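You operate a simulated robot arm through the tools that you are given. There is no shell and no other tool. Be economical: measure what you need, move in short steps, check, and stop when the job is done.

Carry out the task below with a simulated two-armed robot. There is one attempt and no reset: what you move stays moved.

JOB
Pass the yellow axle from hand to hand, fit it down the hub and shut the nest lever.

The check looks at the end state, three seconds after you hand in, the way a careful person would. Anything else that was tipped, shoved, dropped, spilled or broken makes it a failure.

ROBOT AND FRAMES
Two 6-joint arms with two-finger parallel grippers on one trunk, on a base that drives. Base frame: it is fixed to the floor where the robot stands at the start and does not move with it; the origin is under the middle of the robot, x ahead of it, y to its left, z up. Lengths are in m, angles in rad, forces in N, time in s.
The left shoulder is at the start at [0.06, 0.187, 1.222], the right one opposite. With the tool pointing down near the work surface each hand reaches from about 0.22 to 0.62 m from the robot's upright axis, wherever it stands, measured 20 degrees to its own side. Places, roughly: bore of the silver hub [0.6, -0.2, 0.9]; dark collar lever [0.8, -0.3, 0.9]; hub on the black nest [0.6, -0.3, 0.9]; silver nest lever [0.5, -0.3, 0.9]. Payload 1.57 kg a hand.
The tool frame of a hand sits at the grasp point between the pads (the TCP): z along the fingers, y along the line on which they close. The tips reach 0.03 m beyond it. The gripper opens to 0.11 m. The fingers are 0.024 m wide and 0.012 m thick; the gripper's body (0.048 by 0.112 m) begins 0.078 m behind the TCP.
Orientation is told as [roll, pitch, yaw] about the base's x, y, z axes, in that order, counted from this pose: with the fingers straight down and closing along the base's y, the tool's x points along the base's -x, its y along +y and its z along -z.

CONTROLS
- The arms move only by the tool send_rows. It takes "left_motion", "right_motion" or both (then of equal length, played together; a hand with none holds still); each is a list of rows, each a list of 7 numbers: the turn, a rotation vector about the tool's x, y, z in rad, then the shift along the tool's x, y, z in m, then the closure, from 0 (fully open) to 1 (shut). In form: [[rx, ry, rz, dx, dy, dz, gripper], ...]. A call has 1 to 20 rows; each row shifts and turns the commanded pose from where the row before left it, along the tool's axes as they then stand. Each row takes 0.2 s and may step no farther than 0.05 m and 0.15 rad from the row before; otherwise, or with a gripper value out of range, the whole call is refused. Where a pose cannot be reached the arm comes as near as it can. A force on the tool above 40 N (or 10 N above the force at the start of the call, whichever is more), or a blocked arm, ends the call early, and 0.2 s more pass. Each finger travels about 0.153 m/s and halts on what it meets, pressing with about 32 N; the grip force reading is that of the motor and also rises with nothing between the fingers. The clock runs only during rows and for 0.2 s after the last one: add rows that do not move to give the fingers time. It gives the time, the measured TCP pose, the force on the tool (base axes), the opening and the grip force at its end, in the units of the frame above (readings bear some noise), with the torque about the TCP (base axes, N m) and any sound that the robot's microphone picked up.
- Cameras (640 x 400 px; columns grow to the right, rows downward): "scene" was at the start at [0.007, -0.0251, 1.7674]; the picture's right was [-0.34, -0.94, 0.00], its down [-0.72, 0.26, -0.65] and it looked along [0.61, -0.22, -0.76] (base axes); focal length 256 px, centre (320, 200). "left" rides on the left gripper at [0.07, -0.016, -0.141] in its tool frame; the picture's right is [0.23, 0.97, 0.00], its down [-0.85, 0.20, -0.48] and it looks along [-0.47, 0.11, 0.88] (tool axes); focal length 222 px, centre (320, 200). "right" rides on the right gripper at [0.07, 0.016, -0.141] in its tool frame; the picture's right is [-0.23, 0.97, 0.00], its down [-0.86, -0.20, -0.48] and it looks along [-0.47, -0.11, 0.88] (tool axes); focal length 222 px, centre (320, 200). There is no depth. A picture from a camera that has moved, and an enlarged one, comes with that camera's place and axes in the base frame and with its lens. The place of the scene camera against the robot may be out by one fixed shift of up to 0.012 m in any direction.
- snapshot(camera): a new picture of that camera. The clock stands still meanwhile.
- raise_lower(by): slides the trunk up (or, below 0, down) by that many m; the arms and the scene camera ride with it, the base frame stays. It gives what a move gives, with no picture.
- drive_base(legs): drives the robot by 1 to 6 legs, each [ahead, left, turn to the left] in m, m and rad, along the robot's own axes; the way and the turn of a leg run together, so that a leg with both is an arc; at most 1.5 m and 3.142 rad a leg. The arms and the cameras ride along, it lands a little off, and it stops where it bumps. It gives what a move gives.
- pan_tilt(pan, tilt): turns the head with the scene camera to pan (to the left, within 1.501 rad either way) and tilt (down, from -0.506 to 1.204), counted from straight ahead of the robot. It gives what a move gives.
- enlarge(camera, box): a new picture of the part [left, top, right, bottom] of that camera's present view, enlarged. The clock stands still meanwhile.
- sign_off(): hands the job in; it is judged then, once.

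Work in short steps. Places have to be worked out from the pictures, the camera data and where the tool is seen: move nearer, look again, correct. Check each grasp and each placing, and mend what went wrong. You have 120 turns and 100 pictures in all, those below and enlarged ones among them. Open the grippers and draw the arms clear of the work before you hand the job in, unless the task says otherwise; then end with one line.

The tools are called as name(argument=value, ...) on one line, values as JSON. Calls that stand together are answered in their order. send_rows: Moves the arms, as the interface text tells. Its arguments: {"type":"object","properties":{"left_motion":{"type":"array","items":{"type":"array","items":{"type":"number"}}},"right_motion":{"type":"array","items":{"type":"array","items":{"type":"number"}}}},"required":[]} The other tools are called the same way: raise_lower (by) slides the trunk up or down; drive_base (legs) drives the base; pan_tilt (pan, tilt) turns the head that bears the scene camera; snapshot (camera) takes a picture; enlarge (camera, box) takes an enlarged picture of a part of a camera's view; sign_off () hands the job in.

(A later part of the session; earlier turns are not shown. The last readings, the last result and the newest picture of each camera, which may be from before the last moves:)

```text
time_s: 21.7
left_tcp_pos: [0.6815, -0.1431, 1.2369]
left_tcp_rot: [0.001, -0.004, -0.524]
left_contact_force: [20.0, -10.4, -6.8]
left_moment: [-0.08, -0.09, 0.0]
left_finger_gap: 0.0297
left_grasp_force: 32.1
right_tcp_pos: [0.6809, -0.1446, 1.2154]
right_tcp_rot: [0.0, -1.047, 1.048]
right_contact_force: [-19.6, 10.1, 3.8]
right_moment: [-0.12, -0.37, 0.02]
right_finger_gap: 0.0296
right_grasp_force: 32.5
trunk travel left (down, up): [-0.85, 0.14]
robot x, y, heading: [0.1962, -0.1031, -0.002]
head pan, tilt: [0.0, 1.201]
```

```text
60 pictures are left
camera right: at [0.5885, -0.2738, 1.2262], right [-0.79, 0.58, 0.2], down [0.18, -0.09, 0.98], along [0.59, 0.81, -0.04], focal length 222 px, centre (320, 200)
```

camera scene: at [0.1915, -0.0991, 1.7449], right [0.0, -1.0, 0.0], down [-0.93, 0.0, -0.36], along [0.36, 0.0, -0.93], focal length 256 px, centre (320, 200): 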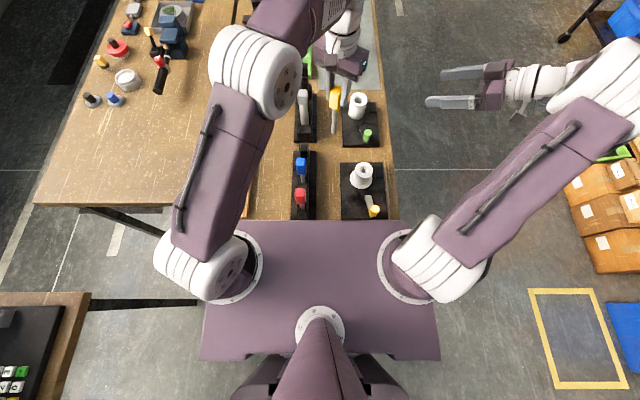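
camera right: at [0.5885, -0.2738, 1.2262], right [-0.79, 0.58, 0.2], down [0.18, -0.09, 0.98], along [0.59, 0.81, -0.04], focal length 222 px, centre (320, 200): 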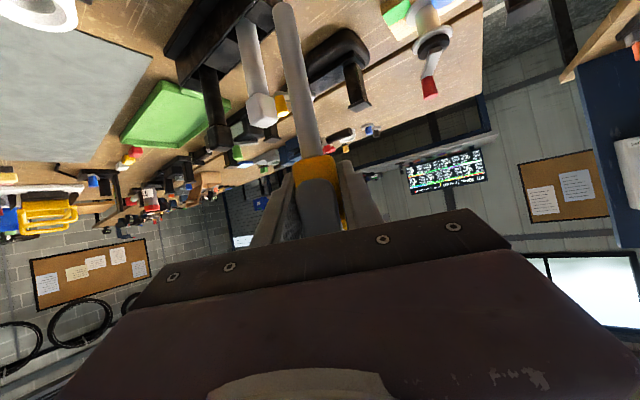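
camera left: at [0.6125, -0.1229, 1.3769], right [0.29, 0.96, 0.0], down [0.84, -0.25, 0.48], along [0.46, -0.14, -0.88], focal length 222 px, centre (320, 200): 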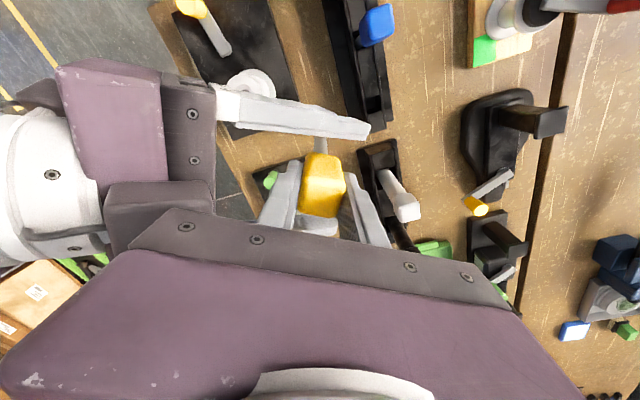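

Both hands grip the head firmly (gap 0.0296). I open the left slightly and, if the right holds, draw it straight up.

send_rows(left_motion=[[0, 0, 0, 0, 0, 0, 0.6], [0, 0, 0, 0, 0, 0, 0.5], [0, 0, 0, 0, 0, 0, 0.5], [0, 0, 0, 0, 0, -0.02, 0.5], [0, 0, 0, 0, 0, -0.04, 0.5], [0, 0, 0, 0, 0, -0.04, 0.5]], right_motion=[[0, 0, 0, 0, 0, 0, 1.0], [0, 0, 0, 0, 0, 0, 1.0], [0, 0, 0, 0, 0, 0, 1.0], [0, 0, 0, 0, 0, 0, 1.0], [0, 0, 0, 0, 0, 0, 1.0], [0, 0, 0, 0, 0, 0, 1.0]])

snapshot(camera="right")

snapshot(camera="left")

```text
time_s: 23.1
left_tcp_pos: [0.6772, -0.142, 1.3326]
left_tcp_rot: [-0.001, 0.002, -0.523]
left_contact_force: [-0.7, -0.9, 0.0]
left_moment: [0.02, 0.02, 0.01]
left_finger_gap: 0.055
left_grasp_force: 0.0
left hand out of reach, approached as far as the arm can: row 6
right_tcp_pos: [0.6821, -0.1454, 1.215]
right_tcp_rot: [0.0, -1.047, 1.045]
right_contact_force: [1.1, 1.0, 0.2]
right_moment: [-0.02, 0.0, 0.0]
right_finger_gap: 0.0295
right_grasp_force: 31.9
trunk travel left (down, up): [-0.85, 0.14]
robot x, y, heading: [0.1987, -0.0974, 0.003]
head pan, tilt: [0.0, 1.201]
```

```text
59 pictures are left
camera right: at [0.5896, -0.2746, 1.2261], right [-0.79, 0.59, 0.2], down [0.18, -0.09, 0.98], along [0.59, 0.81, -0.04], focal length 222 px, centre (320, 200)
```

right: 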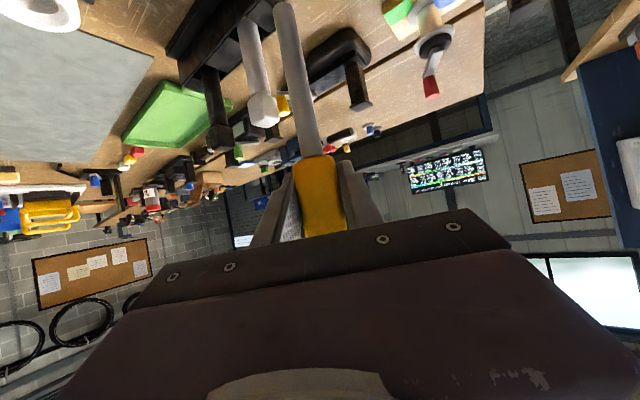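

```text
58 pictures are left
camera left: at [0.6106, -0.1208, 1.4738], right [0.29, 0.96, 0.0], down [0.84, -0.26, 0.48], along [0.46, -0.14, -0.88], focal length 222 px, centre (320, 200)
```

left: 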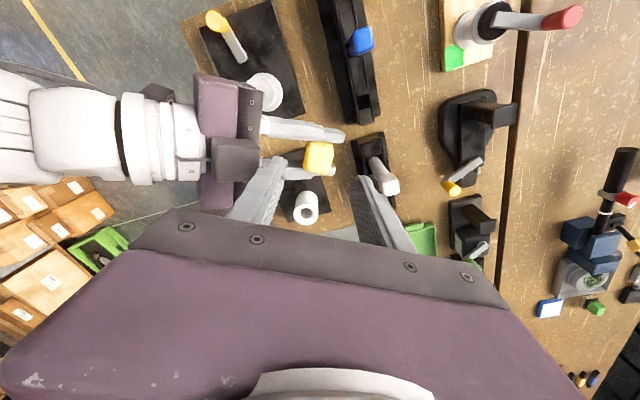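

The right hand alone holds the axle, upright: its tip plots directly under the grip. I carry it at this height to over the hub bore at (0.601,-0.249); the left hand stays up for now.

send_rows(right_motion=[[0, 0, 0, 0.01625, 0.00435, -0.0281, 1.0], [0, 0, 0, 0.01625, 0.00435, -0.0281, 1.0], [0, 0, 0, 0.01625, 0.00435, -0.0281, 1.0], [0, 0, 0, 0.01625, 0.00435, -0.0281, 1.0], [0, 0, 0, 0, 0, 0, 1.0]])

snapshot(camera="right")

snapshot(camera="left")

enlarge(camera="scene", box=[290, 90, 440, 230])

```text
time_s: 24.3
left_tcp_pos: [0.6784, -0.1409, 1.3349]
left_tcp_rot: [0.002, 0.001, -0.524]
left_contact_force: [-0.9, -0.8, -0.3]
left_moment: [-0.02, 0.0, 0.0]
left_finger_gap: 0.0552
left_grasp_force: 0.1
right_tcp_pos: [0.6006, -0.2496, 1.2155]
right_tcp_rot: [0.0, -1.047, 1.047]
right_contact_force: [0.4, 0.1, 0.2]
right_moment: [-0.03, 0.01, 0.02]
right_finger_gap: 0.0297
right_grasp_force: 32.1
trunk travel left (down, up): [-0.85, 0.14]
robot x, y, heading: [0.1995, -0.1009, -0.001]
head pan, tilt: [0.0, 1.201]
```

```text
57 pictures are left
camera right: at [0.5093, -0.3788, 1.2263], right [-0.79, 0.59, 0.2], down [0.18, -0.09, 0.98], along [0.59, 0.81, -0.04], focal length 222 px, centre (320, 200)
```

right: 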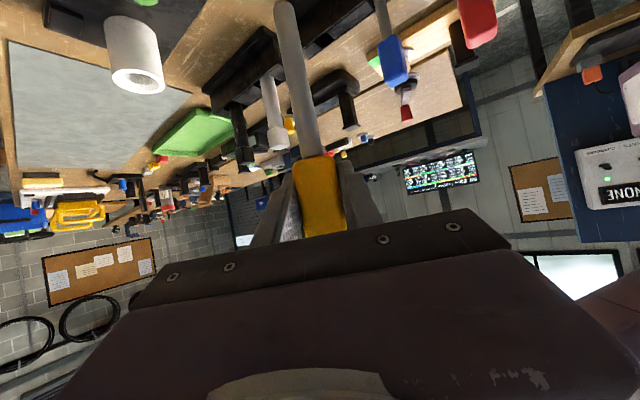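

```text
56 pictures are left
camera left: at [0.6102, -0.1204, 1.4741], right [0.29, 0.96, 0.0], down [0.84, -0.25, 0.48], along [0.46, -0.14, -0.88], focal length 222 px, centre (320, 200)
```

left: 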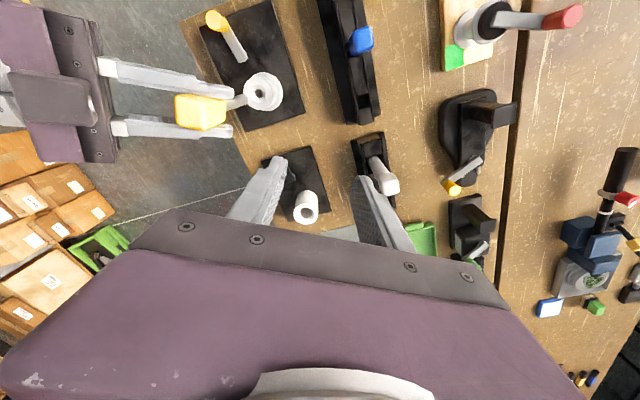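

```text
2.86 times, centred on (365, 160) of scene
camera zoom: at [0.1905, -0.0981, 1.7449], right [0.0, -1.0, 0.0], down [-0.93, 0.0, -0.36], along [0.36, 0.0, -0.93], focal length 731 px, centre (191, 314)
```

zoom: 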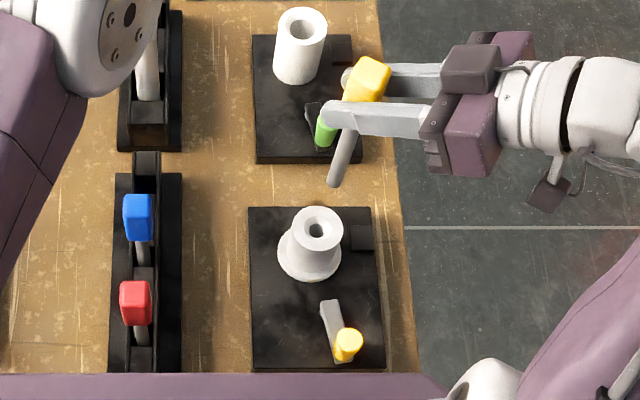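

The tip is close above the bore, with y about 1–2 mm off at most. I lower 0.075 m so the tip hovers just above the hub, then measure again in enlarged views.

send_rows(right_motion=[[0, 0, 0, 0.0217, 0, 0.0125, 1.0], [0, 0, 0, 0.0217, 0, 0.0125, 1.0], [0, 0, 0, 0.0217, 0, 0.0125, 1.0], [0, 0, 0, 0, 0, 0, 1.0]])

enlarge(camera="left", box=[160, 50, 320, 150])

enlarge(camera="scene", box=[330, 140, 410, 190])

snapshot(camera="right")

```text
time_s: 25.3
left_tcp_pos: [0.6778, -0.1406, 1.3339]
left_tcp_rot: [0.001, 0.001, -0.524]
left_contact_force: [-0.6, 0.2, 0.4]
left_moment: [0.01, -0.02, -0.01]
left_finger_gap: 0.0548
left_grasp_force: 0.0
right_tcp_pos: [0.6003, -0.2497, 1.1409]
right_tcp_rot: [0.006, -1.044, 1.041]
right_contact_force: [0.6, 0.0, -0.4]
right_moment: [0.01, 0.03, 0.01]
right_finger_gap: 0.0299
right_grasp_force: 31.8
trunk travel left (down, up): [-0.85, 0.14]
robot x, y, heading: [0.1998, -0.1001, 0.001]
head pan, tilt: [0.0, 1.201]
```

```text
4.00 times, centred on (240, 100) of left
camera zoom: at [0.6095, -0.1206, 1.4742], right [0.29, 0.96, 0.0], down [0.84, -0.25, 0.48], along [0.46, -0.14, -0.88], focal length 888 px, centre (640, 600)
```

zoom: 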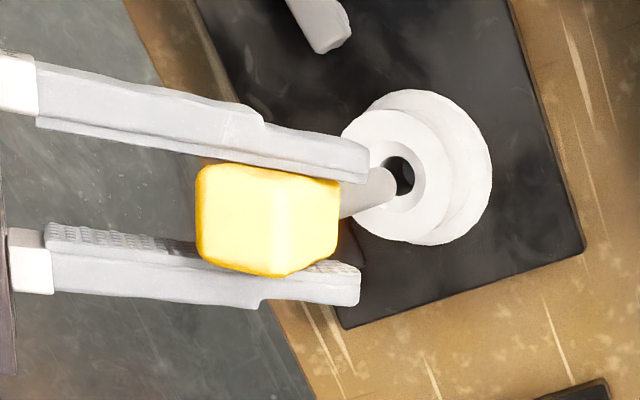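

```text
8.00 times, centred on (370, 165) of scene
camera zoom: at [0.1897, -0.0984, 1.7449], right [0.0, -1.0, 0.0], down [-0.93, 0.0, -0.36], along [0.36, 0.0, -0.93], focal length 2047 px, centre (-80, 480)
```

zoom: 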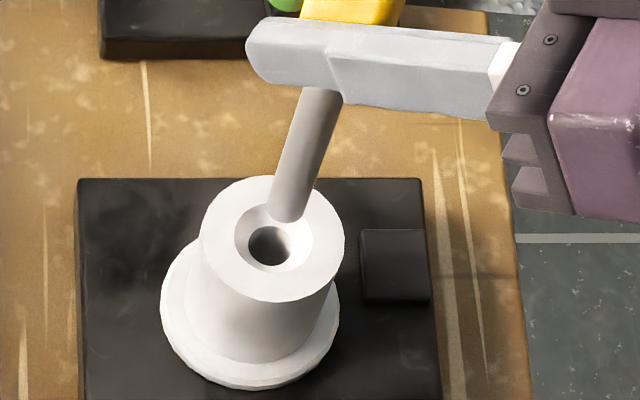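

```text
52 pictures are left
camera right: at [0.5094, -0.3792, 1.1529], right [-0.79, 0.58, 0.2], down [0.18, -0.09, 0.98], along [0.59, 0.81, -0.04], focal length 222 px, centre (320, 200)
```

right: 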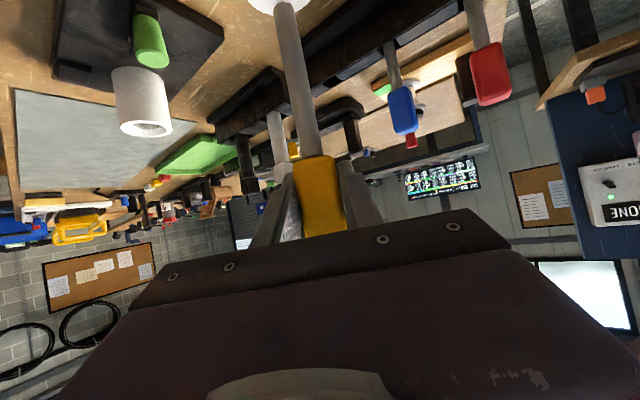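

Both views put the tip within about 2 mm of the bore axis, and the bore has a wide chamfer. I descend slowly 0.03 m in small rows and check force and image.

send_rows(right_motion=[[0, 0, 0, 0.00866, 0, 0.005, 1.0], [0, 0, 0, 0.00866, 0, 0.005, 1.0], [0, 0, 0, 0.00866, 0, 0.005, 1.0], [0, 0, 0, 0, 0, 0, 1.0]])

enlarge(camera="left", box=[160, 50, 320, 150])

enlarge(camera="scene", box=[330, 140, 410, 190])

```text
time_s: 26.3
left_tcp_pos: [0.6789, -0.1409, 1.3339]
left_tcp_rot: [0.0, -0.001, -0.526]
left_contact_force: [0.4, -0.9, -0.4]
left_moment: [0.01, -0.02, -0.04]
left_finger_gap: 0.0551
left_grasp_force: 0.1
right_tcp_pos: [0.6145, -0.2584, 1.1228]
right_tcp_rot: [0.008, -1.045, 1.042]
right_contact_force: [0.2, 0.4, 0.8]
right_moment: [0.0, 0.01, 0.03]
right_finger_gap: 0.0299
right_grasp_force: 32.3
right hand out of reach, approached as far as the arm can: row 1, 2, 3
trunk travel left (down, up): [-0.85, 0.14]
robot x, y, heading: [0.2006, -0.1011, -0.002]
head pan, tilt: [0.0, 1.201]
```

```text
4.00 times, centred on (240, 100) of left
camera zoom: at [0.61, -0.1205, 1.4741], right [0.29, 0.96, 0.0], down [0.84, -0.25, 0.48], along [0.46, -0.14, -0.88], focal length 888 px, centre (640, 600)
```

zoom: 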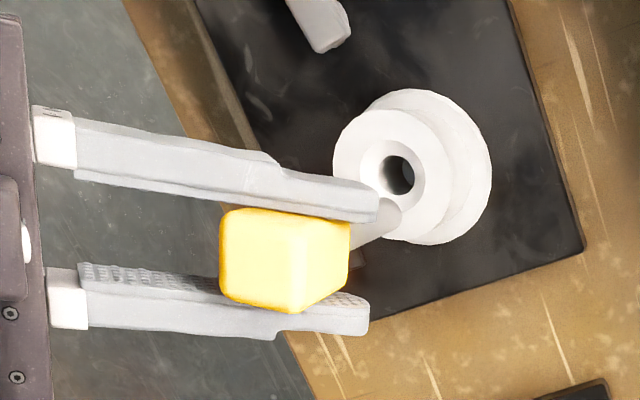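

```text
8.00 times, centred on (370, 165) of scene
camera zoom: at [0.1903, -0.0983, 1.7449], right [0.0, -1.0, 0.0], down [-0.93, 0.0, -0.36], along [0.36, 0.0, -0.93], focal length 2047 px, centre (-80, 480)
```

zoom: 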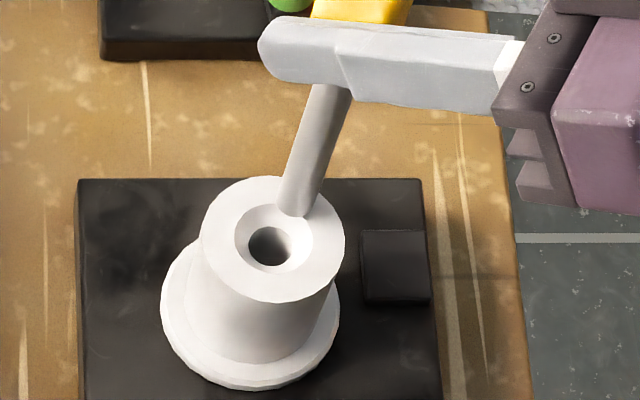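

The arm is at its lower limit there, so I go back up over the bore and will lower the trunk to get working range.

send_rows(right_motion=[[0, 0, 0, -0.0266, 0.0056, -0.0153, 1.0], [0, 0, 0, -0.0266, 0.0056, -0.0153, 1.0], [0, 0, 0, -0.0266, 0.0056, -0.0153, 1.0], [0, 0, 0, 0, 0, 0, 1.0]])

raise_lower(by=-0.07)

```text
time_s: 27.3
left_tcp_pos: [0.6786, -0.1421, 1.3342]
left_tcp_rot: [-0.001, -0.001, -0.524]
left_contact_force: [-0.2, -1.3, 0.4]
left_moment: [0.01, 0.03, -0.01]
left_finger_gap: 0.055
left_grasp_force: 0.0
right_tcp_pos: [0.6016, -0.2494, 1.215]
right_tcp_rot: [0.0, -1.046, 1.045]
right_contact_force: [-0.2, -0.3, -1.1]
right_moment: [0.02, -0.01, 0.01]
right_finger_gap: 0.0299
right_grasp_force: 32.3
trunk travel left (down, up): [-0.85, 0.14]
robot x, y, heading: [0.2, -0.102, -0.0]
head pan, tilt: [0.0, 1.201]
```

```text
time_s: 28.4
left_tcp_pos: [0.6781, -0.1401, 1.2655]
left_tcp_rot: [0.0, 0.001, -0.523]
left_contact_force: [0.4, 0.7, -0.4]
left_moment: [-0.03, 0.01, 0.03]
left_finger_gap: 0.0552
left_grasp_force: 0.2
right_tcp_pos: [0.6013, -0.2495, 1.1439]
right_tcp_rot: [0.001, -1.047, 1.047]
right_contact_force: [-1.2, -0.9, -0.2]
right_moment: [0.0, -0.02, -0.01]
right_finger_gap: 0.0295
right_grasp_force: 32.5
trunk travel left (down, up): [-0.78, 0.21]
robot x, y, heading: [0.2012, -0.1007, -0.001]
head pan, tilt: [0.0, 1.201]
```

Orientation is restored. I repeat: arm up 0.08, trunk down 0.08, then once more by 0.05.

send_rows(right_motion=[[0, 0, 0, -0.0346, 0, -0.02, 1.0], [0, 0, 0, -0.0346, 0, -0.02, 1.0], [0, 0, 0, 0, 0, 0, 1.0]])

raise_lower(by=-0.08)

send_rows(right_motion=[[0, 0, 0, -0.026, 0, -0.015, 1.0], [0, 0, 0, -0.026, 0, -0.015, 1.0], [0, 0, 0, 0, 0, 0, 1.0]])

raise_lower(by=-0.06)

snapshot(camera="scene")

snapshot(camera="left")

```text
time_s: 29.2
left_tcp_pos: [0.6799, -0.142, 1.2639]
left_tcp_rot: [0.001, 0.0, -0.523]
left_contact_force: [-0.4, 0.6, 0.5]
left_moment: [0.02, 0.02, -0.01]
left_finger_gap: 0.055
left_grasp_force: 0.1
right_tcp_pos: [0.6012, -0.2503, 1.2242]
right_tcp_rot: [0.0, -1.046, 1.043]
right_contact_force: [-0.2, 0.0, -1.0]
right_moment: [0.03, 0.0, -0.01]
right_finger_gap: 0.0295
right_grasp_force: 32.3
trunk travel left (down, up): [-0.78, 0.21]
robot x, y, heading: [0.201, -0.1008, -0.003]
head pan, tilt: [0.0, 1.201]
```

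```text
time_s: 30.4
left_tcp_pos: [0.6786, -0.1415, 1.1841]
left_tcp_rot: [0.0, 0.0, -0.524]
left_contact_force: [-0.1, -0.4, -0.3]
left_moment: [-0.03, 0.04, 0.02]
left_finger_gap: 0.0549
left_grasp_force: 0.3
right_tcp_pos: [0.6008, -0.2507, 1.145]
right_tcp_rot: [0.001, -1.047, 1.048]
right_contact_force: [0.4, -0.2, -0.7]
right_moment: [-0.01, 0.0, 0.01]
right_finger_gap: 0.0295
right_grasp_force: 32.2
trunk travel left (down, up): [-0.7, 0.29]
robot x, y, heading: [0.2035, -0.0975, -0.003]
head pan, tilt: [0.0, 1.201]
```

```text
time_s: 31.2
left_tcp_pos: [0.6793, -0.1417, 1.1855]
left_tcp_rot: [0.0, 0.0, -0.524]
left_contact_force: [0.1, 0.1, 0.0]
left_moment: [0.0, 0.01, 0.01]
left_finger_gap: 0.0548
left_grasp_force: 0.0
right_tcp_pos: [0.602, -0.2504, 1.2058]
right_tcp_rot: [-0.001, -1.047, 1.049]
right_contact_force: [0.0, -0.3, -1.4]
right_moment: [0.02, 0.04, 0.0]
right_finger_gap: 0.0299
right_grasp_force: 32.5
trunk travel left (down, up): [-0.7, 0.29]
robot x, y, heading: [0.1993, -0.1001, 0.0]
head pan, tilt: [0.0, 1.201]
```

```text
time_s: 32.2
left_tcp_pos: [0.6779, -0.1408, 1.1238]
left_tcp_rot: [0.001, 0.002, -0.525]
left_contact_force: [0.5, -0.1, 0.4]
left_moment: [0.02, 0.02, -0.03]
left_finger_gap: 0.055
left_grasp_force: 0.0
right_tcp_pos: [0.6008, -0.2494, 1.1459]
right_tcp_rot: [-0.001, -1.047, 1.047]
right_contact_force: [0.2, -0.2, -1.8]
right_moment: [-0.02, -0.02, -0.02]
right_finger_gap: 0.0299
right_grasp_force: 32.0
trunk travel left (down, up): [-0.64, 0.35]
robot x, y, heading: [0.2011, -0.0974, 0.004]
head pan, tilt: [0.0, 1.201]
```

```text
49 pictures are left
camera scene: at [0.19, -0.0983, 1.5349], right [0.0, -1.0, 0.0], down [-0.93, 0.0, -0.36], along [0.36, 0.0, -0.93], focal length 256 px, centre (320, 200)
```

scene: 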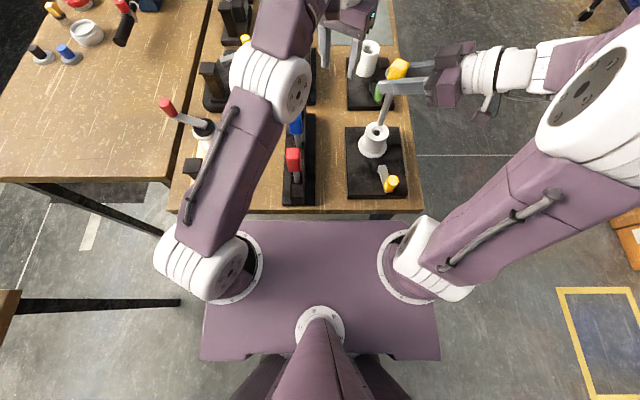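

```text
48 pictures are left
camera left: at [0.6097, -0.1205, 1.2642], right [0.29, 0.96, 0.0], down [0.84, -0.25, 0.48], along [0.46, -0.14, -0.88], focal length 222 px, centre (320, 200)
```

left: 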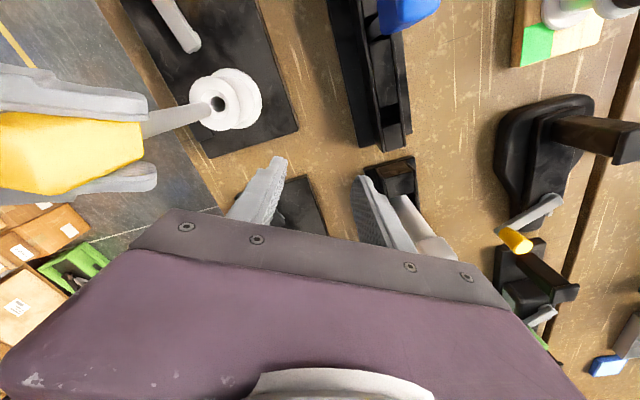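

Now there's range. I measure tip versus bore in enlarged views.

enlarge(camera="left", box=[160, 50, 320, 150])

enlarge(camera="scene", box=[340, 95, 420, 145])

```text
4.00 times, centred on (240, 100) of left
camera zoom: at [0.6097, -0.1205, 1.2642], right [0.29, 0.96, 0.0], down [0.84, -0.25, 0.48], along [0.46, -0.14, -0.88], focal length 888 px, centre (640, 600)
```

zoom: 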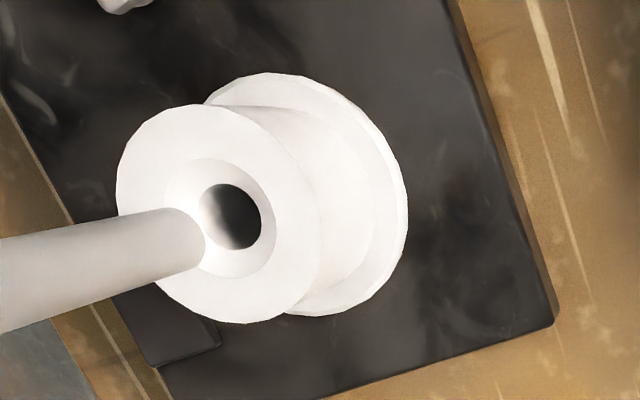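

```text
8.00 times, centred on (380, 120) of scene
camera zoom: at [0.19, -0.0983, 1.5349], right [0.0, -1.0, 0.0], down [-0.93, 0.0, -0.36], along [0.36, 0.0, -0.93], focal length 2047 px, centre (-160, 840)
```

zoom: 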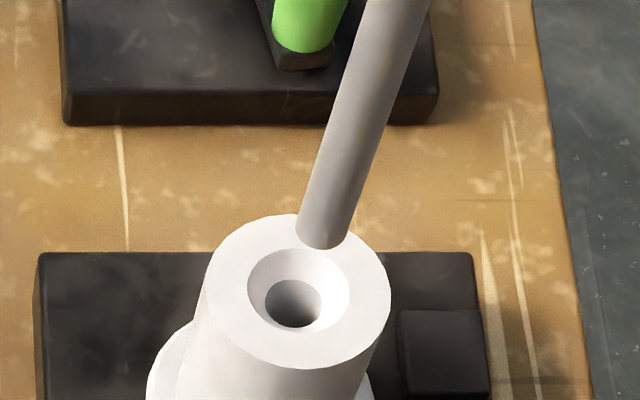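

With hub top at ~0.979, both views agree that the tip is +3.5 mm x and −1.5 mm y off the bore. I correct that and descend 0.05 m gently.

send_rows(right_motion=[[0, 0, 0, 0, 0.0038, 0, 1.0], [0, 0, 0, 0.0087, 0, 0.005, 1.0], [0, 0, 0, 0.0087, 0, 0.005, 1.0], [0, 0, 0, 0.0087, 0, 0.005, 1.0], [0, 0, 0, 0.0087, 0, 0.005, 1.0], [0, 0, 0, 0.0087, 0, 0.005, 1.0], [0, 0, 0, 0, 0, 0, 1.0]])

enlarge(camera="left", box=[160, 50, 320, 150])

enlarge(camera="scene", box=[340, 95, 420, 145])

```text
time_s: 33.8
left_tcp_pos: [0.6794, -0.1408, 1.1239]
left_tcp_rot: [0.0, -0.001, -0.525]
left_contact_force: [-0.3, 0.0, -0.3]
left_moment: [0.02, -0.01, 0.0]
left_finger_gap: 0.055
left_grasp_force: 0.0
right_tcp_pos: [0.597, -0.2482, 1.0961]
right_tcp_rot: [-0.001, -1.047, 1.046]
right_contact_force: [2.7, -0.4, -1.1]
right_moment: [-0.06, -0.36, -0.05]
right_finger_gap: 0.0292
right_grasp_force: 31.6
trunk travel left (down, up): [-0.64, 0.35]
robot x, y, heading: [0.1952, -0.098, 0.005]
head pan, tilt: [0.0, 1.201]
```

```text
4.00 times, centred on (240, 100) of left
camera zoom: at [0.6104, -0.1205, 1.264], right [0.29, 0.96, 0.0], down [0.84, -0.25, 0.48], along [0.46, -0.14, -0.88], focal length 888 px, centre (640, 600)
```

zoom: 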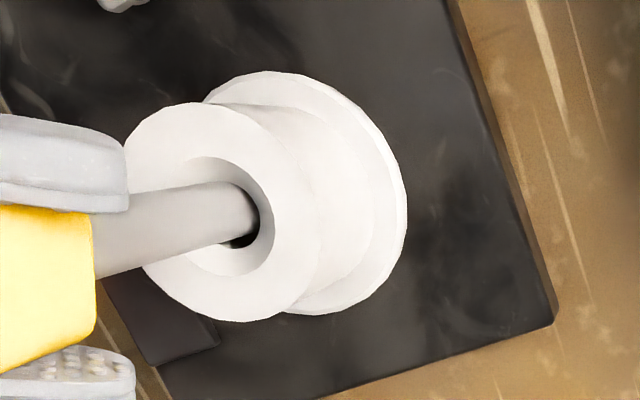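

```text
8.00 times, centred on (380, 120) of scene
camera zoom: at [0.1908, -0.0983, 1.5349], right [0.0, -1.0, 0.0], down [-0.93, 0.0, -0.36], along [0.36, 0.0, -0.93], focal length 2047 px, centre (-160, 840)
```

zoom: 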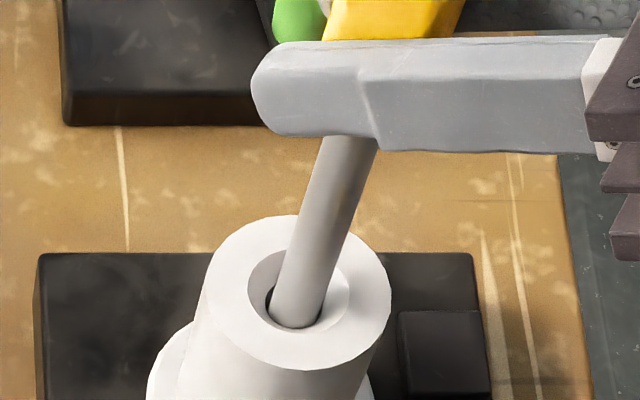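

The shaft is in the bore; a 2.7 N push along +x says I'm slightly too far to −x. I ease 1.5 mm to +x and descend another 0.03 m.

send_rows(right_motion=[[0, 0, 0, -0.0004, -0.0013, 0.0006, 1.0], [0, 0, 0, 0.0087, 0, 0.005, 1.0], [0, 0, 0, 0.0087, 0, 0.005, 1.0], [0, 0, 0, 0.0087, 0, 0.005, 1.0], [0, 0, 0, 0, 0, 0, 1.0]])

```text
time_s: 35.0
left_tcp_pos: [0.6795, -0.141, 1.1251]
left_tcp_rot: [0.0, 0.001, -0.526]
left_contact_force: [-0.1, -0.4, -0.6]
left_moment: [0.01, 0.02, -0.02]
left_finger_gap: 0.055
left_grasp_force: 0.1
right_tcp_pos: [0.5996, -0.2484, 1.0658]
right_tcp_rot: [-0.001, -1.047, 1.049]
right_contact_force: [0.9, -0.3, -1.7]
right_moment: [-0.02, 0.0, -0.04]
right_finger_gap: 0.0298
right_grasp_force: 32.4
trunk travel left (down, up): [-0.64, 0.35]
robot x, y, heading: [0.1996, -0.1024, 0.003]
head pan, tilt: [0.0, 1.201]
```

Side force is gone. I continue down 0.05 m.

send_rows(right_motion=[[0, 0, 0, 0.0087, 0, 0.005, 1.0], [0, 0, 0, 0.0087, 0, 0.005, 1.0], [0, 0, 0, 0.0087, 0, 0.005, 1.0], [0, 0, 0, 0.0087, 0, 0.005, 1.0], [0, 0, 0, 0.0087, 0, 0.005, 1.0], [0, 0, 0, 0, 0, 0, 1.0]])

snapshot(camera="left")

enlarge(camera="scene", box=[320, 80, 440, 180])

```text
time_s: 36.4
left_tcp_pos: [0.6776, -0.1412, 1.1239]
left_tcp_rot: [-0.001, -0.002, -0.524]
left_contact_force: [0.2, 0.8, 0.1]
left_moment: [0.02, -0.02, 0.02]
left_finger_gap: 0.0548
left_grasp_force: 0.2
right_tcp_pos: [0.5971, -0.2484, 1.016]
right_tcp_rot: [-0.005, -1.047, 1.052]
right_contact_force: [0.2, -2.1, 20.1]
right_moment: [-0.18, 0.02, -0.01]
right_finger_gap: 0.0292
right_grasp_force: 32.0
trunk travel left (down, up): [-0.64, 0.35]
robot x, y, heading: [0.1997, -0.103, -0.0]
head pan, tilt: [0.0, 1.201]
```

```text
43 pictures are left
camera left: at [0.6076, -0.12, 1.2649], right [0.29, 0.96, 0.0], down [0.84, -0.25, 0.48], along [0.46, -0.14, -0.88], focal length 222 px, centre (320, 200)
```

left: 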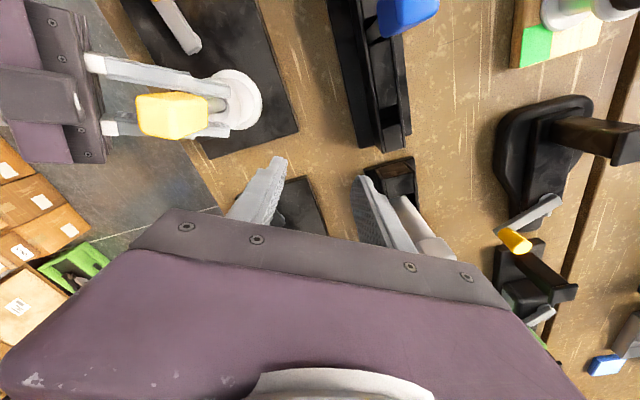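

```text
4.00 times, centred on (380, 130) of scene
camera zoom: at [0.1874, -0.0977, 1.5349], right [0.0, -1.0, 0.0], down [-0.93, 0.0, -0.36], along [0.36, 0.0, -0.93], focal length 1024 px, centre (80, 480)
```

zoom: 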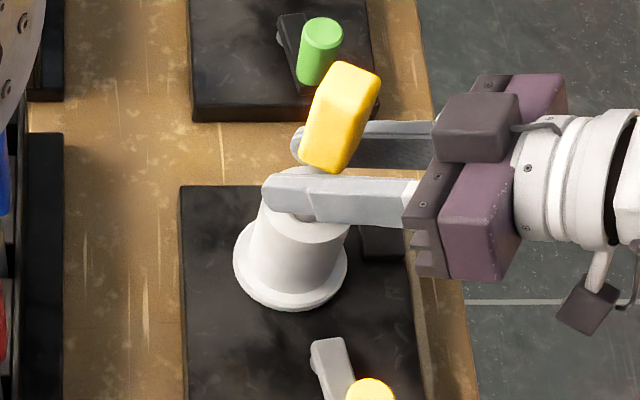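

Now 20 N upward at z=1.016: either the shaft has bottomed or something touches. I look closely at the gap between head and hub.

enlarge(camera="left", box=[100, 40, 300, 165])

snapshot(camera="right")

```text
3.20 times, centred on (200, 102) of left
camera zoom: at [0.6076, -0.12, 1.2649], right [0.29, 0.96, 0.0], down [0.84, -0.25, 0.48], along [0.46, -0.14, -0.88], focal length 711 px, centre (704, 512)
```

zoom: 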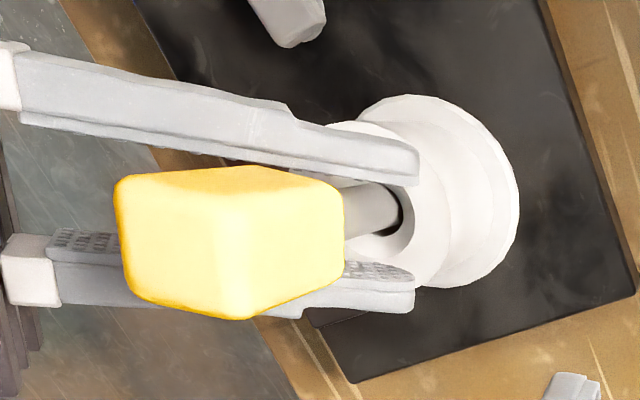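

```text
40 pictures are left
camera right: at [0.5048, -0.3773, 1.0272], right [-0.79, 0.59, 0.19], down [0.18, -0.09, 0.98], along [0.59, 0.81, -0.04], focal length 222 px, centre (320, 200)
```

right: 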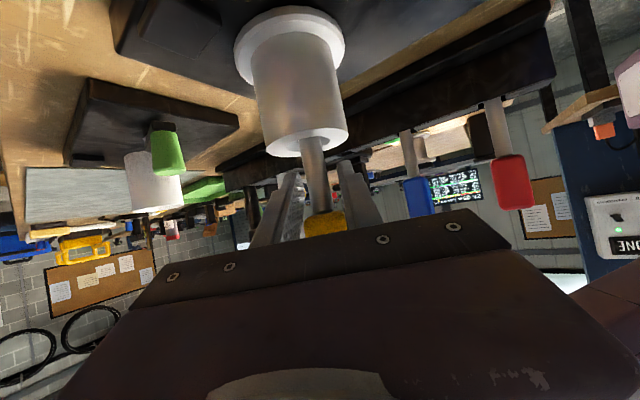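

The side view shows the axle slid up in the grip: the head's underside is ~0.057 m above the hub. So the tip stopped at about z=0.917, close to the nest plate's top (≈0.908). I release it and draw the right hand back along its axis to see how it stands.

send_rows(right_motion=[[0, 0, 0, -0.003, 0, -0.0017, 1.0], [0, 0, 0, 0, 0, 0, 0.8], [0, 0, 0, 0, 0, 0, 0.5], [0, 0, 0, 0, 0, 0, 0.4], [0, 0, 0, 0, 0, -0.03, 0.4], [0, 0, 0, 0, 0, -0.04, 0.4], [0, 0, 0, 0, 0, -0.04, 0.4]])

snapshot(camera="right")

enlarge(camera="scene", box=[320, 80, 440, 180])

```text
time_s: 38.0
left_tcp_pos: [0.6777, -0.1415, 1.1246]
left_tcp_rot: [0.001, 0.001, -0.524]
left_contact_force: [0.8, -0.7, 0.2]
left_moment: [0.0, 0.0, 0.04]
left_finger_gap: 0.055
left_grasp_force: 0.2
right_tcp_pos: [0.5519, -0.3297, 1.0734]
right_tcp_rot: [-0.001, -1.048, 1.05]
right_contact_force: [0.1, -0.4, 0.9]
right_moment: [0.02, 0.0, -0.04]
right_finger_gap: 0.0659
right_grasp_force: 0.1
trunk travel left (down, up): [-0.64, 0.35]
robot x, y, heading: [0.2008, -0.0985, 0.001]
head pan, tilt: [0.0, 1.201]
```

```text
39 pictures are left
camera right: at [0.4601, -0.4596, 1.0845], right [-0.79, 0.59, 0.2], down [0.18, -0.09, 0.98], along [0.59, 0.81, -0.04], focal length 222 px, centre (320, 200)
```

right: 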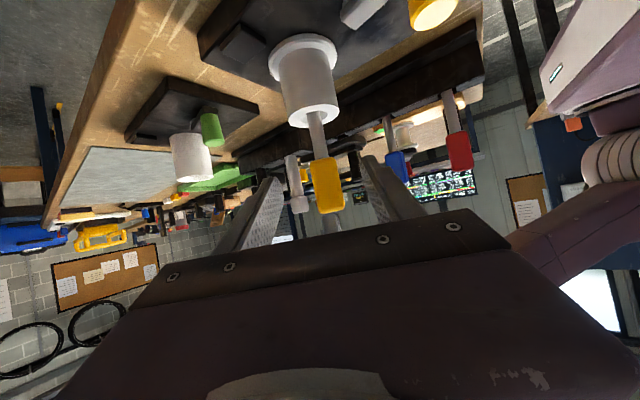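

```text
4.00 times, centred on (380, 130) of scene
camera zoom: at [0.1892, -0.0988, 1.5349], right [0.0, -1.0, 0.0], down [-0.93, 0.0, -0.36], along [0.36, 0.0, -0.93], focal length 1024 px, centre (80, 480)
```

zoom: 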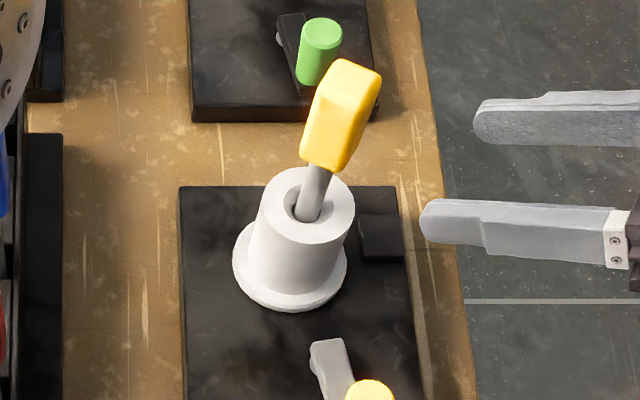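

The axle stands upright, its inserted length (~0.07 m) matching the hub's height, so it is bottomed on the nest plate. Now I study the nest lever.

enlarge(camera="scene", box=[340, 145, 420, 205])

enlarge(camera="right", box=[180, 0, 480, 140])

enlarge(camera="left", box=[100, 0, 300, 165])

```text
6.67 times, centred on (380, 175) of scene
camera zoom: at [0.1892, -0.0988, 1.5349], right [0.0, -1.0, 0.0], down [-0.93, 0.0, -0.36], along [0.36, 0.0, -0.93], focal length 1706 px, centre (-80, 367)
```

zoom: 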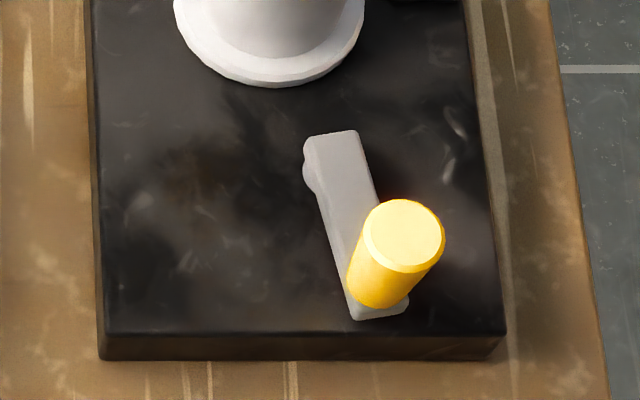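

```text
2.13 times, centred on (330, 70) of right
camera zoom: at [0.4601, -0.4596, 1.0845], right [-0.79, 0.59, 0.2], down [0.18, -0.09, 0.98], along [0.59, 0.81, -0.04], focal length 474 px, centre (299, 477)
```

zoom: 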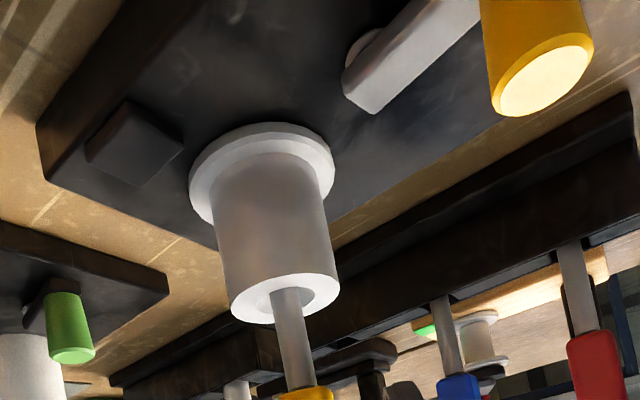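

```text
2.42 times, centred on (200, 82) of left
camera zoom: at [0.6091, -0.1209, 1.2644], right [0.29, 0.96, 0.0], down [0.84, -0.25, 0.48], along [0.46, -0.14, -0.88], focal length 538 px, centre (611, 485)
```

zoom: 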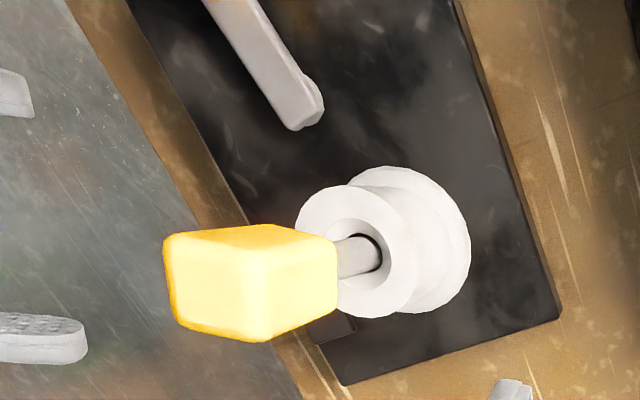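

The lever seems to be a bar on a vertical pivot at its hub-side end (~(0.515,-0.26)) with an upright knob near (0.452,-0.275). To see it better I raise the right hand, turn it vertical and bring its camera over the lever.

send_rows(right_motion=[[0, 0, 0, -0.0346, 0, -0.02, 0.4], [0, 0, 0, -0.0346, 0, -0.02, 0.4], [0, 0, 0, -0.0173, 0, -0.01, 0.4], [0, 0.1496, 0, 0, 0, 0, 0.4], [0, 0.1496, 0, 0, 0, 0, 0.4], [0, 0.1496, 0, 0, 0, 0, 0.4], [0, 0.1496, 0, 0, 0, 0, 0.4], [0, 0.1496, 0, 0, 0, 0, 0.4], [0, 0.1496, 0, 0, 0, 0, 0.4], [0, 0.1496, 0, 0, 0, 0, 0.4], [0, 0, 0, 0.0045, 0.0378, 0, 0.4], [0, 0, 0, 0.0045, 0.0378, 0, 0.4], [0, 0, 0, 0, 0, 0, 0.4]])

snapshot(camera="right")

```text
time_s: 40.8
left_tcp_pos: [0.6797, -0.1413, 1.1236]
left_tcp_rot: [0.001, 0.001, -0.524]
left_contact_force: [0.9, 0.0, -1.1]
left_moment: [-0.03, 0.02, -0.02]
left_finger_gap: 0.0551
left_grasp_force: 0.0
right_tcp_pos: [0.4819, -0.2999, 1.1729]
right_tcp_rot: [0.0, 0.002, 1.048]
right_contact_force: [-0.1, 0.1, 0.8]
right_moment: [0.01, 0.02, -0.01]
right_finger_gap: 0.066
right_grasp_force: 0.0
trunk travel left (down, up): [-0.64, 0.35]
robot x, y, heading: [0.1986, -0.099, -0.002]
head pan, tilt: [0.0, 1.201]
```

```text
34 pictures are left
camera right: at [0.4337, -0.3531, 1.3147], right [-0.73, 0.68, 0.0], down [0.6, 0.64, 0.48], along [0.33, 0.35, -0.88], focal length 222 px, centre (320, 200)
```

right: 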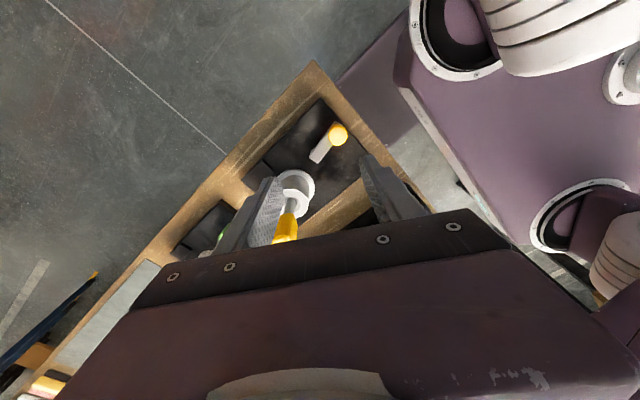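

enlarge(camera="right", box=[250, 90, 370, 210])

```text
3.33 times, centred on (310, 150) of right
camera zoom: at [0.4337, -0.3531, 1.3147], right [-0.73, 0.68, 0.0], down [0.6, 0.64, 0.48], along [0.33, 0.35, -0.88], focal length 740 px, centre (353, 367)
```

zoom: 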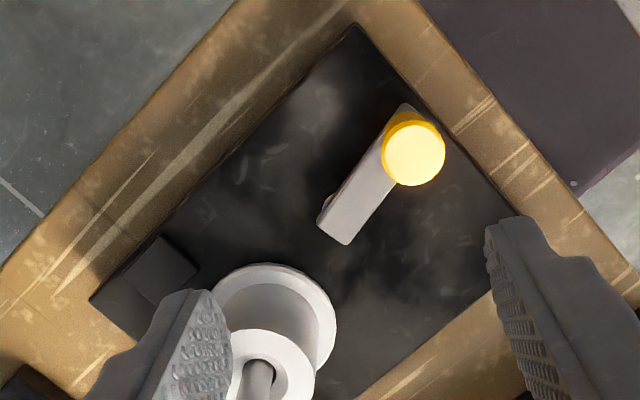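

The pivot sits at about (0.515,-0.268) and the knob at about (0.466,-0.277). I yaw the right hand to close along y and hover over the knob for a check.

send_rows(right_motion=[[0, 0, 0.1496, 0, 0, 0, 0.4], [0, 0, 0.1496, 0, 0, 0, 0.4], [0, 0, 0.1496, 0, 0, 0, 0.4], [0, 0, 0.1496, 0, 0, 0, 0.4], [0, 0, 0.1496, 0, 0, 0, 0.4], [0, 0, 0.1496, 0, 0, 0, 0.4], [0, 0, 0.1496, 0, 0, 0, 0.4], [0, 0, 0, 0.015, 0.023, 0.035, 0.4], [0, 0, 0, 0, 0, 0.035, 0.4], [0, 0, 0, 0, 0, 0.035, 0.4], [0, 0, 0, 0, 0, 0, 0.4]])

snapshot(camera="right")

enlarge(camera="scene", box=[320, 100, 440, 210])

```text
time_s: 43.2
left_tcp_pos: [0.6777, -0.1409, 1.1246]
left_tcp_rot: [0.001, 0.0, -0.525]
left_contact_force: [-0.2, 0.3, -0.3]
left_moment: [-0.01, -0.01, 0.02]
left_finger_gap: 0.0549
left_grasp_force: 0.1
right_tcp_pos: [0.4657, -0.2775, 1.0704]
right_tcp_rot: [-0.001, 0.0, 0.001]
right_contact_force: [-0.2, 0.8, -1.1]
right_moment: [-0.03, -0.03, -0.02]
right_finger_gap: 0.0661
right_grasp_force: 0.0
trunk travel left (down, up): [-0.64, 0.35]
robot x, y, heading: [0.1988, -0.1014, 0.001]
head pan, tilt: [0.0, 1.201]
```

```text
32 pictures are left
camera right: at [0.3964, -0.2623, 1.2118], right [0.23, 0.97, 0.0], down [0.85, -0.2, 0.48], along [0.47, -0.11, -0.88], focal length 222 px, centre (320, 200)
```

right: 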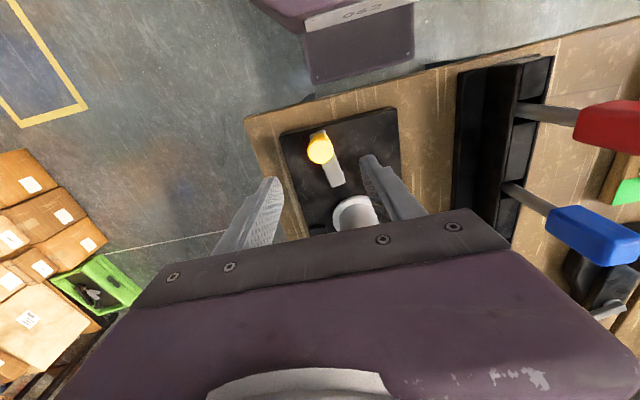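

```text
3.64 times, centred on (380, 155) of scene
camera zoom: at [0.1893, -0.098, 1.5349], right [0.0, -1.0, 0.0], down [-0.93, 0.0, -0.36], along [0.36, 0.0, -0.93], focal length 930 px, centre (102, 364)
```

zoom: 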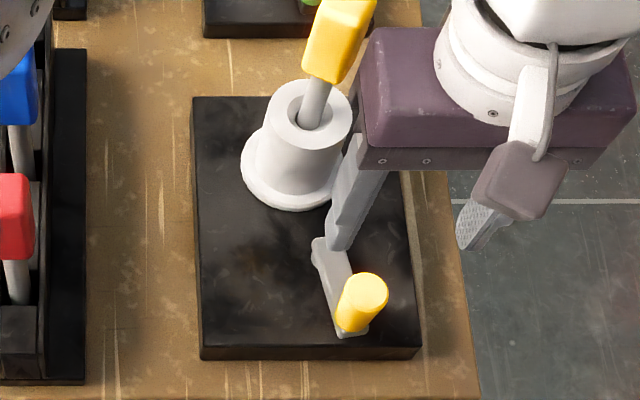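

The knob is at about (0.463,-0.278), top ≈0.967. I lower the open fingers around it with tips to about z=0.947.

send_rows(right_motion=[[0, 0, 0, 0.002, 0, 0.035, 0.4], [0, 0, 0, 0, 0, 0.035, 0.4], [0, 0, 0, 0, 0, 0.023, 0.4], [0, 0, 0, 0, 0, 0, 0.4]])

enlarge(camera="right", box=[220, 80, 440, 240])

enlarge(camera="scene", box=[340, 100, 430, 210])

```text
time_s: 44.2
left_tcp_pos: [0.6776, -0.1402, 1.1247]
left_tcp_rot: [0.001, -0.001, -0.523]
left_contact_force: [-0.6, 0.1, -0.1]
left_moment: [0.0, 0.01, 0.02]
left_finger_gap: 0.055
left_grasp_force: 0.0
right_tcp_pos: [0.4643, -0.2789, 0.9765]
right_tcp_rot: [0.0, 0.0, -0.001]
right_contact_force: [0.1, 0.4, -0.2]
right_moment: [0.01, 0.02, 0.0]
right_finger_gap: 0.0661
right_grasp_force: 0.0
trunk travel left (down, up): [-0.64, 0.35]
robot x, y, heading: [0.1988, -0.0987, 0.0]
head pan, tilt: [0.0, 1.201]
```

```text
2.50 times, centred on (330, 160) of right
camera zoom: at [0.394, -0.2638, 1.1182], right [0.23, 0.97, 0.0], down [0.85, -0.2, 0.48], along [0.47, -0.11, -0.88], focal length 555 px, centre (295, 300)
```

zoom: 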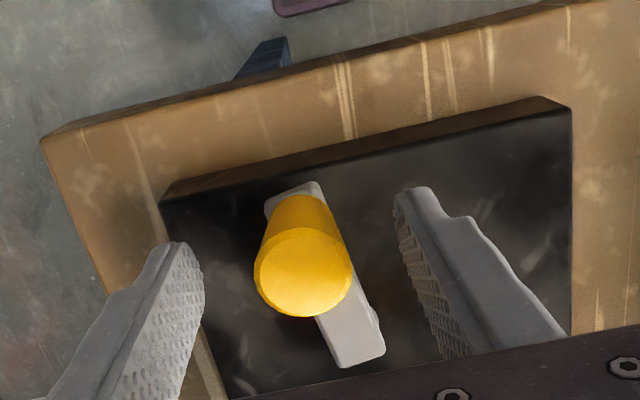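

```text
3.64 times, centred on (385, 155) of scene
camera zoom: at [0.1895, -0.0982, 1.5349], right [0.0, -1.0, 0.0], down [-0.93, 0.0, -0.36], along [0.36, 0.0, -0.93], focal length 930 px, centre (84, 364)
```

zoom: 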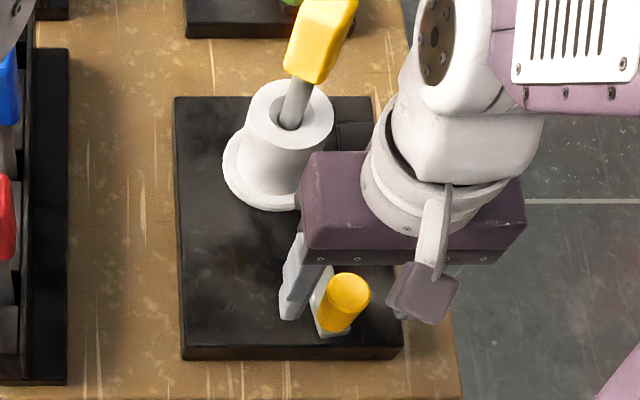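

The knob is centered between the fingers. I narrow the gap to about 0.036 and nudge a few mm toward +y to feel which way the lever moves.

send_rows(right_motion=[[0, 0, 0, 0, 0, 0, 0.55], [0, 0, 0, 0, 0, 0, 0.67], [0, 0, 0, 0, 0, 0, 0.67], [0, 0, 0, 0, 0.003, 0, 0.67], [0, 0, 0, 0, 0.003, 0, 0.67], [0, 0, 0, 0, 0.002, 0, 0.67]])

```text
time_s: 45.6
left_tcp_pos: [0.6779, -0.1428, 1.1251]
left_tcp_rot: [0.002, 0.0, -0.523]
left_contact_force: [-0.3, 0.3, 0.3]
left_moment: [0.01, 0.06, -0.02]
left_finger_gap: 0.0551
left_grasp_force: 0.1
right_tcp_pos: [0.4656, -0.271, 0.9763]
right_tcp_rot: [0.001, -0.001, 0.0]
right_contact_force: [-1.2, -5.7, 1.8]
right_moment: [-0.07, -0.04, 0.0]
right_finger_gap: 0.0406
right_grasp_force: 2.2
trunk travel left (down, up): [-0.64, 0.35]
robot x, y, heading: [0.2007, -0.1014, -0.002]
head pan, tilt: [0.0, 1.201]
```

Reaction −5.7 N in y. I nudge 5 mm more and see whether the force climbs (blocked) or stays (turning).

send_rows(right_motion=[[0, 0, 0, 0, 0.0025, 0, 0.65], [0, 0, 0, 0, 0.0025, 0, 0.65], [0, 0, 0, 0, 0, 0, 0.65]])

enlarge(camera="right", box=[220, 80, 440, 240])

```text
time_s: 46.4
left_tcp_pos: [0.6802, -0.1445, 1.1239]
left_tcp_rot: [0.002, 0.002, -0.524]
left_contact_force: [-0.7, -0.3, -0.1]
left_moment: [0.01, 0.03, -0.02]
left_finger_gap: 0.0551
left_grasp_force: 0.0
right_tcp_pos: [0.4638, -0.2677, 0.9761]
right_tcp_rot: [0.002, 0.001, -0.001]
right_contact_force: [-0.2, -11.4, -4.6]
right_moment: [-0.02, 0.04, -0.01]
right_finger_gap: 0.0487
right_grasp_force: 5.8
trunk travel left (down, up): [-0.64, 0.35]
robot x, y, heading: [0.1993, -0.0975, 0.002]
head pan, tilt: [0.0, 1.201]
```

```text
2.50 times, centred on (330, 160) of right
camera zoom: at [0.3949, -0.2522, 1.1182], right [0.23, 0.97, 0.0], down [0.86, -0.2, 0.48], along [0.47, -0.11, -0.88], focal length 555 px, centre (295, 300)
```

zoom: 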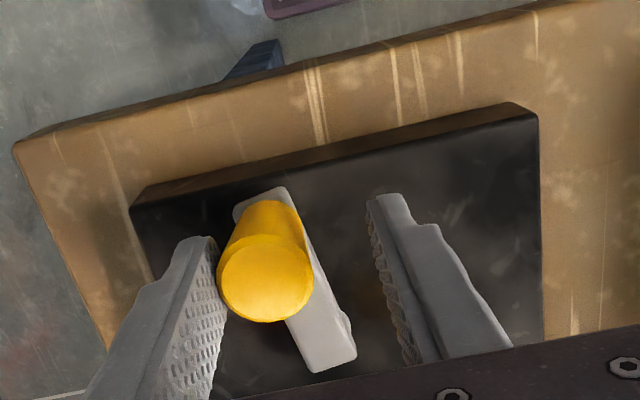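

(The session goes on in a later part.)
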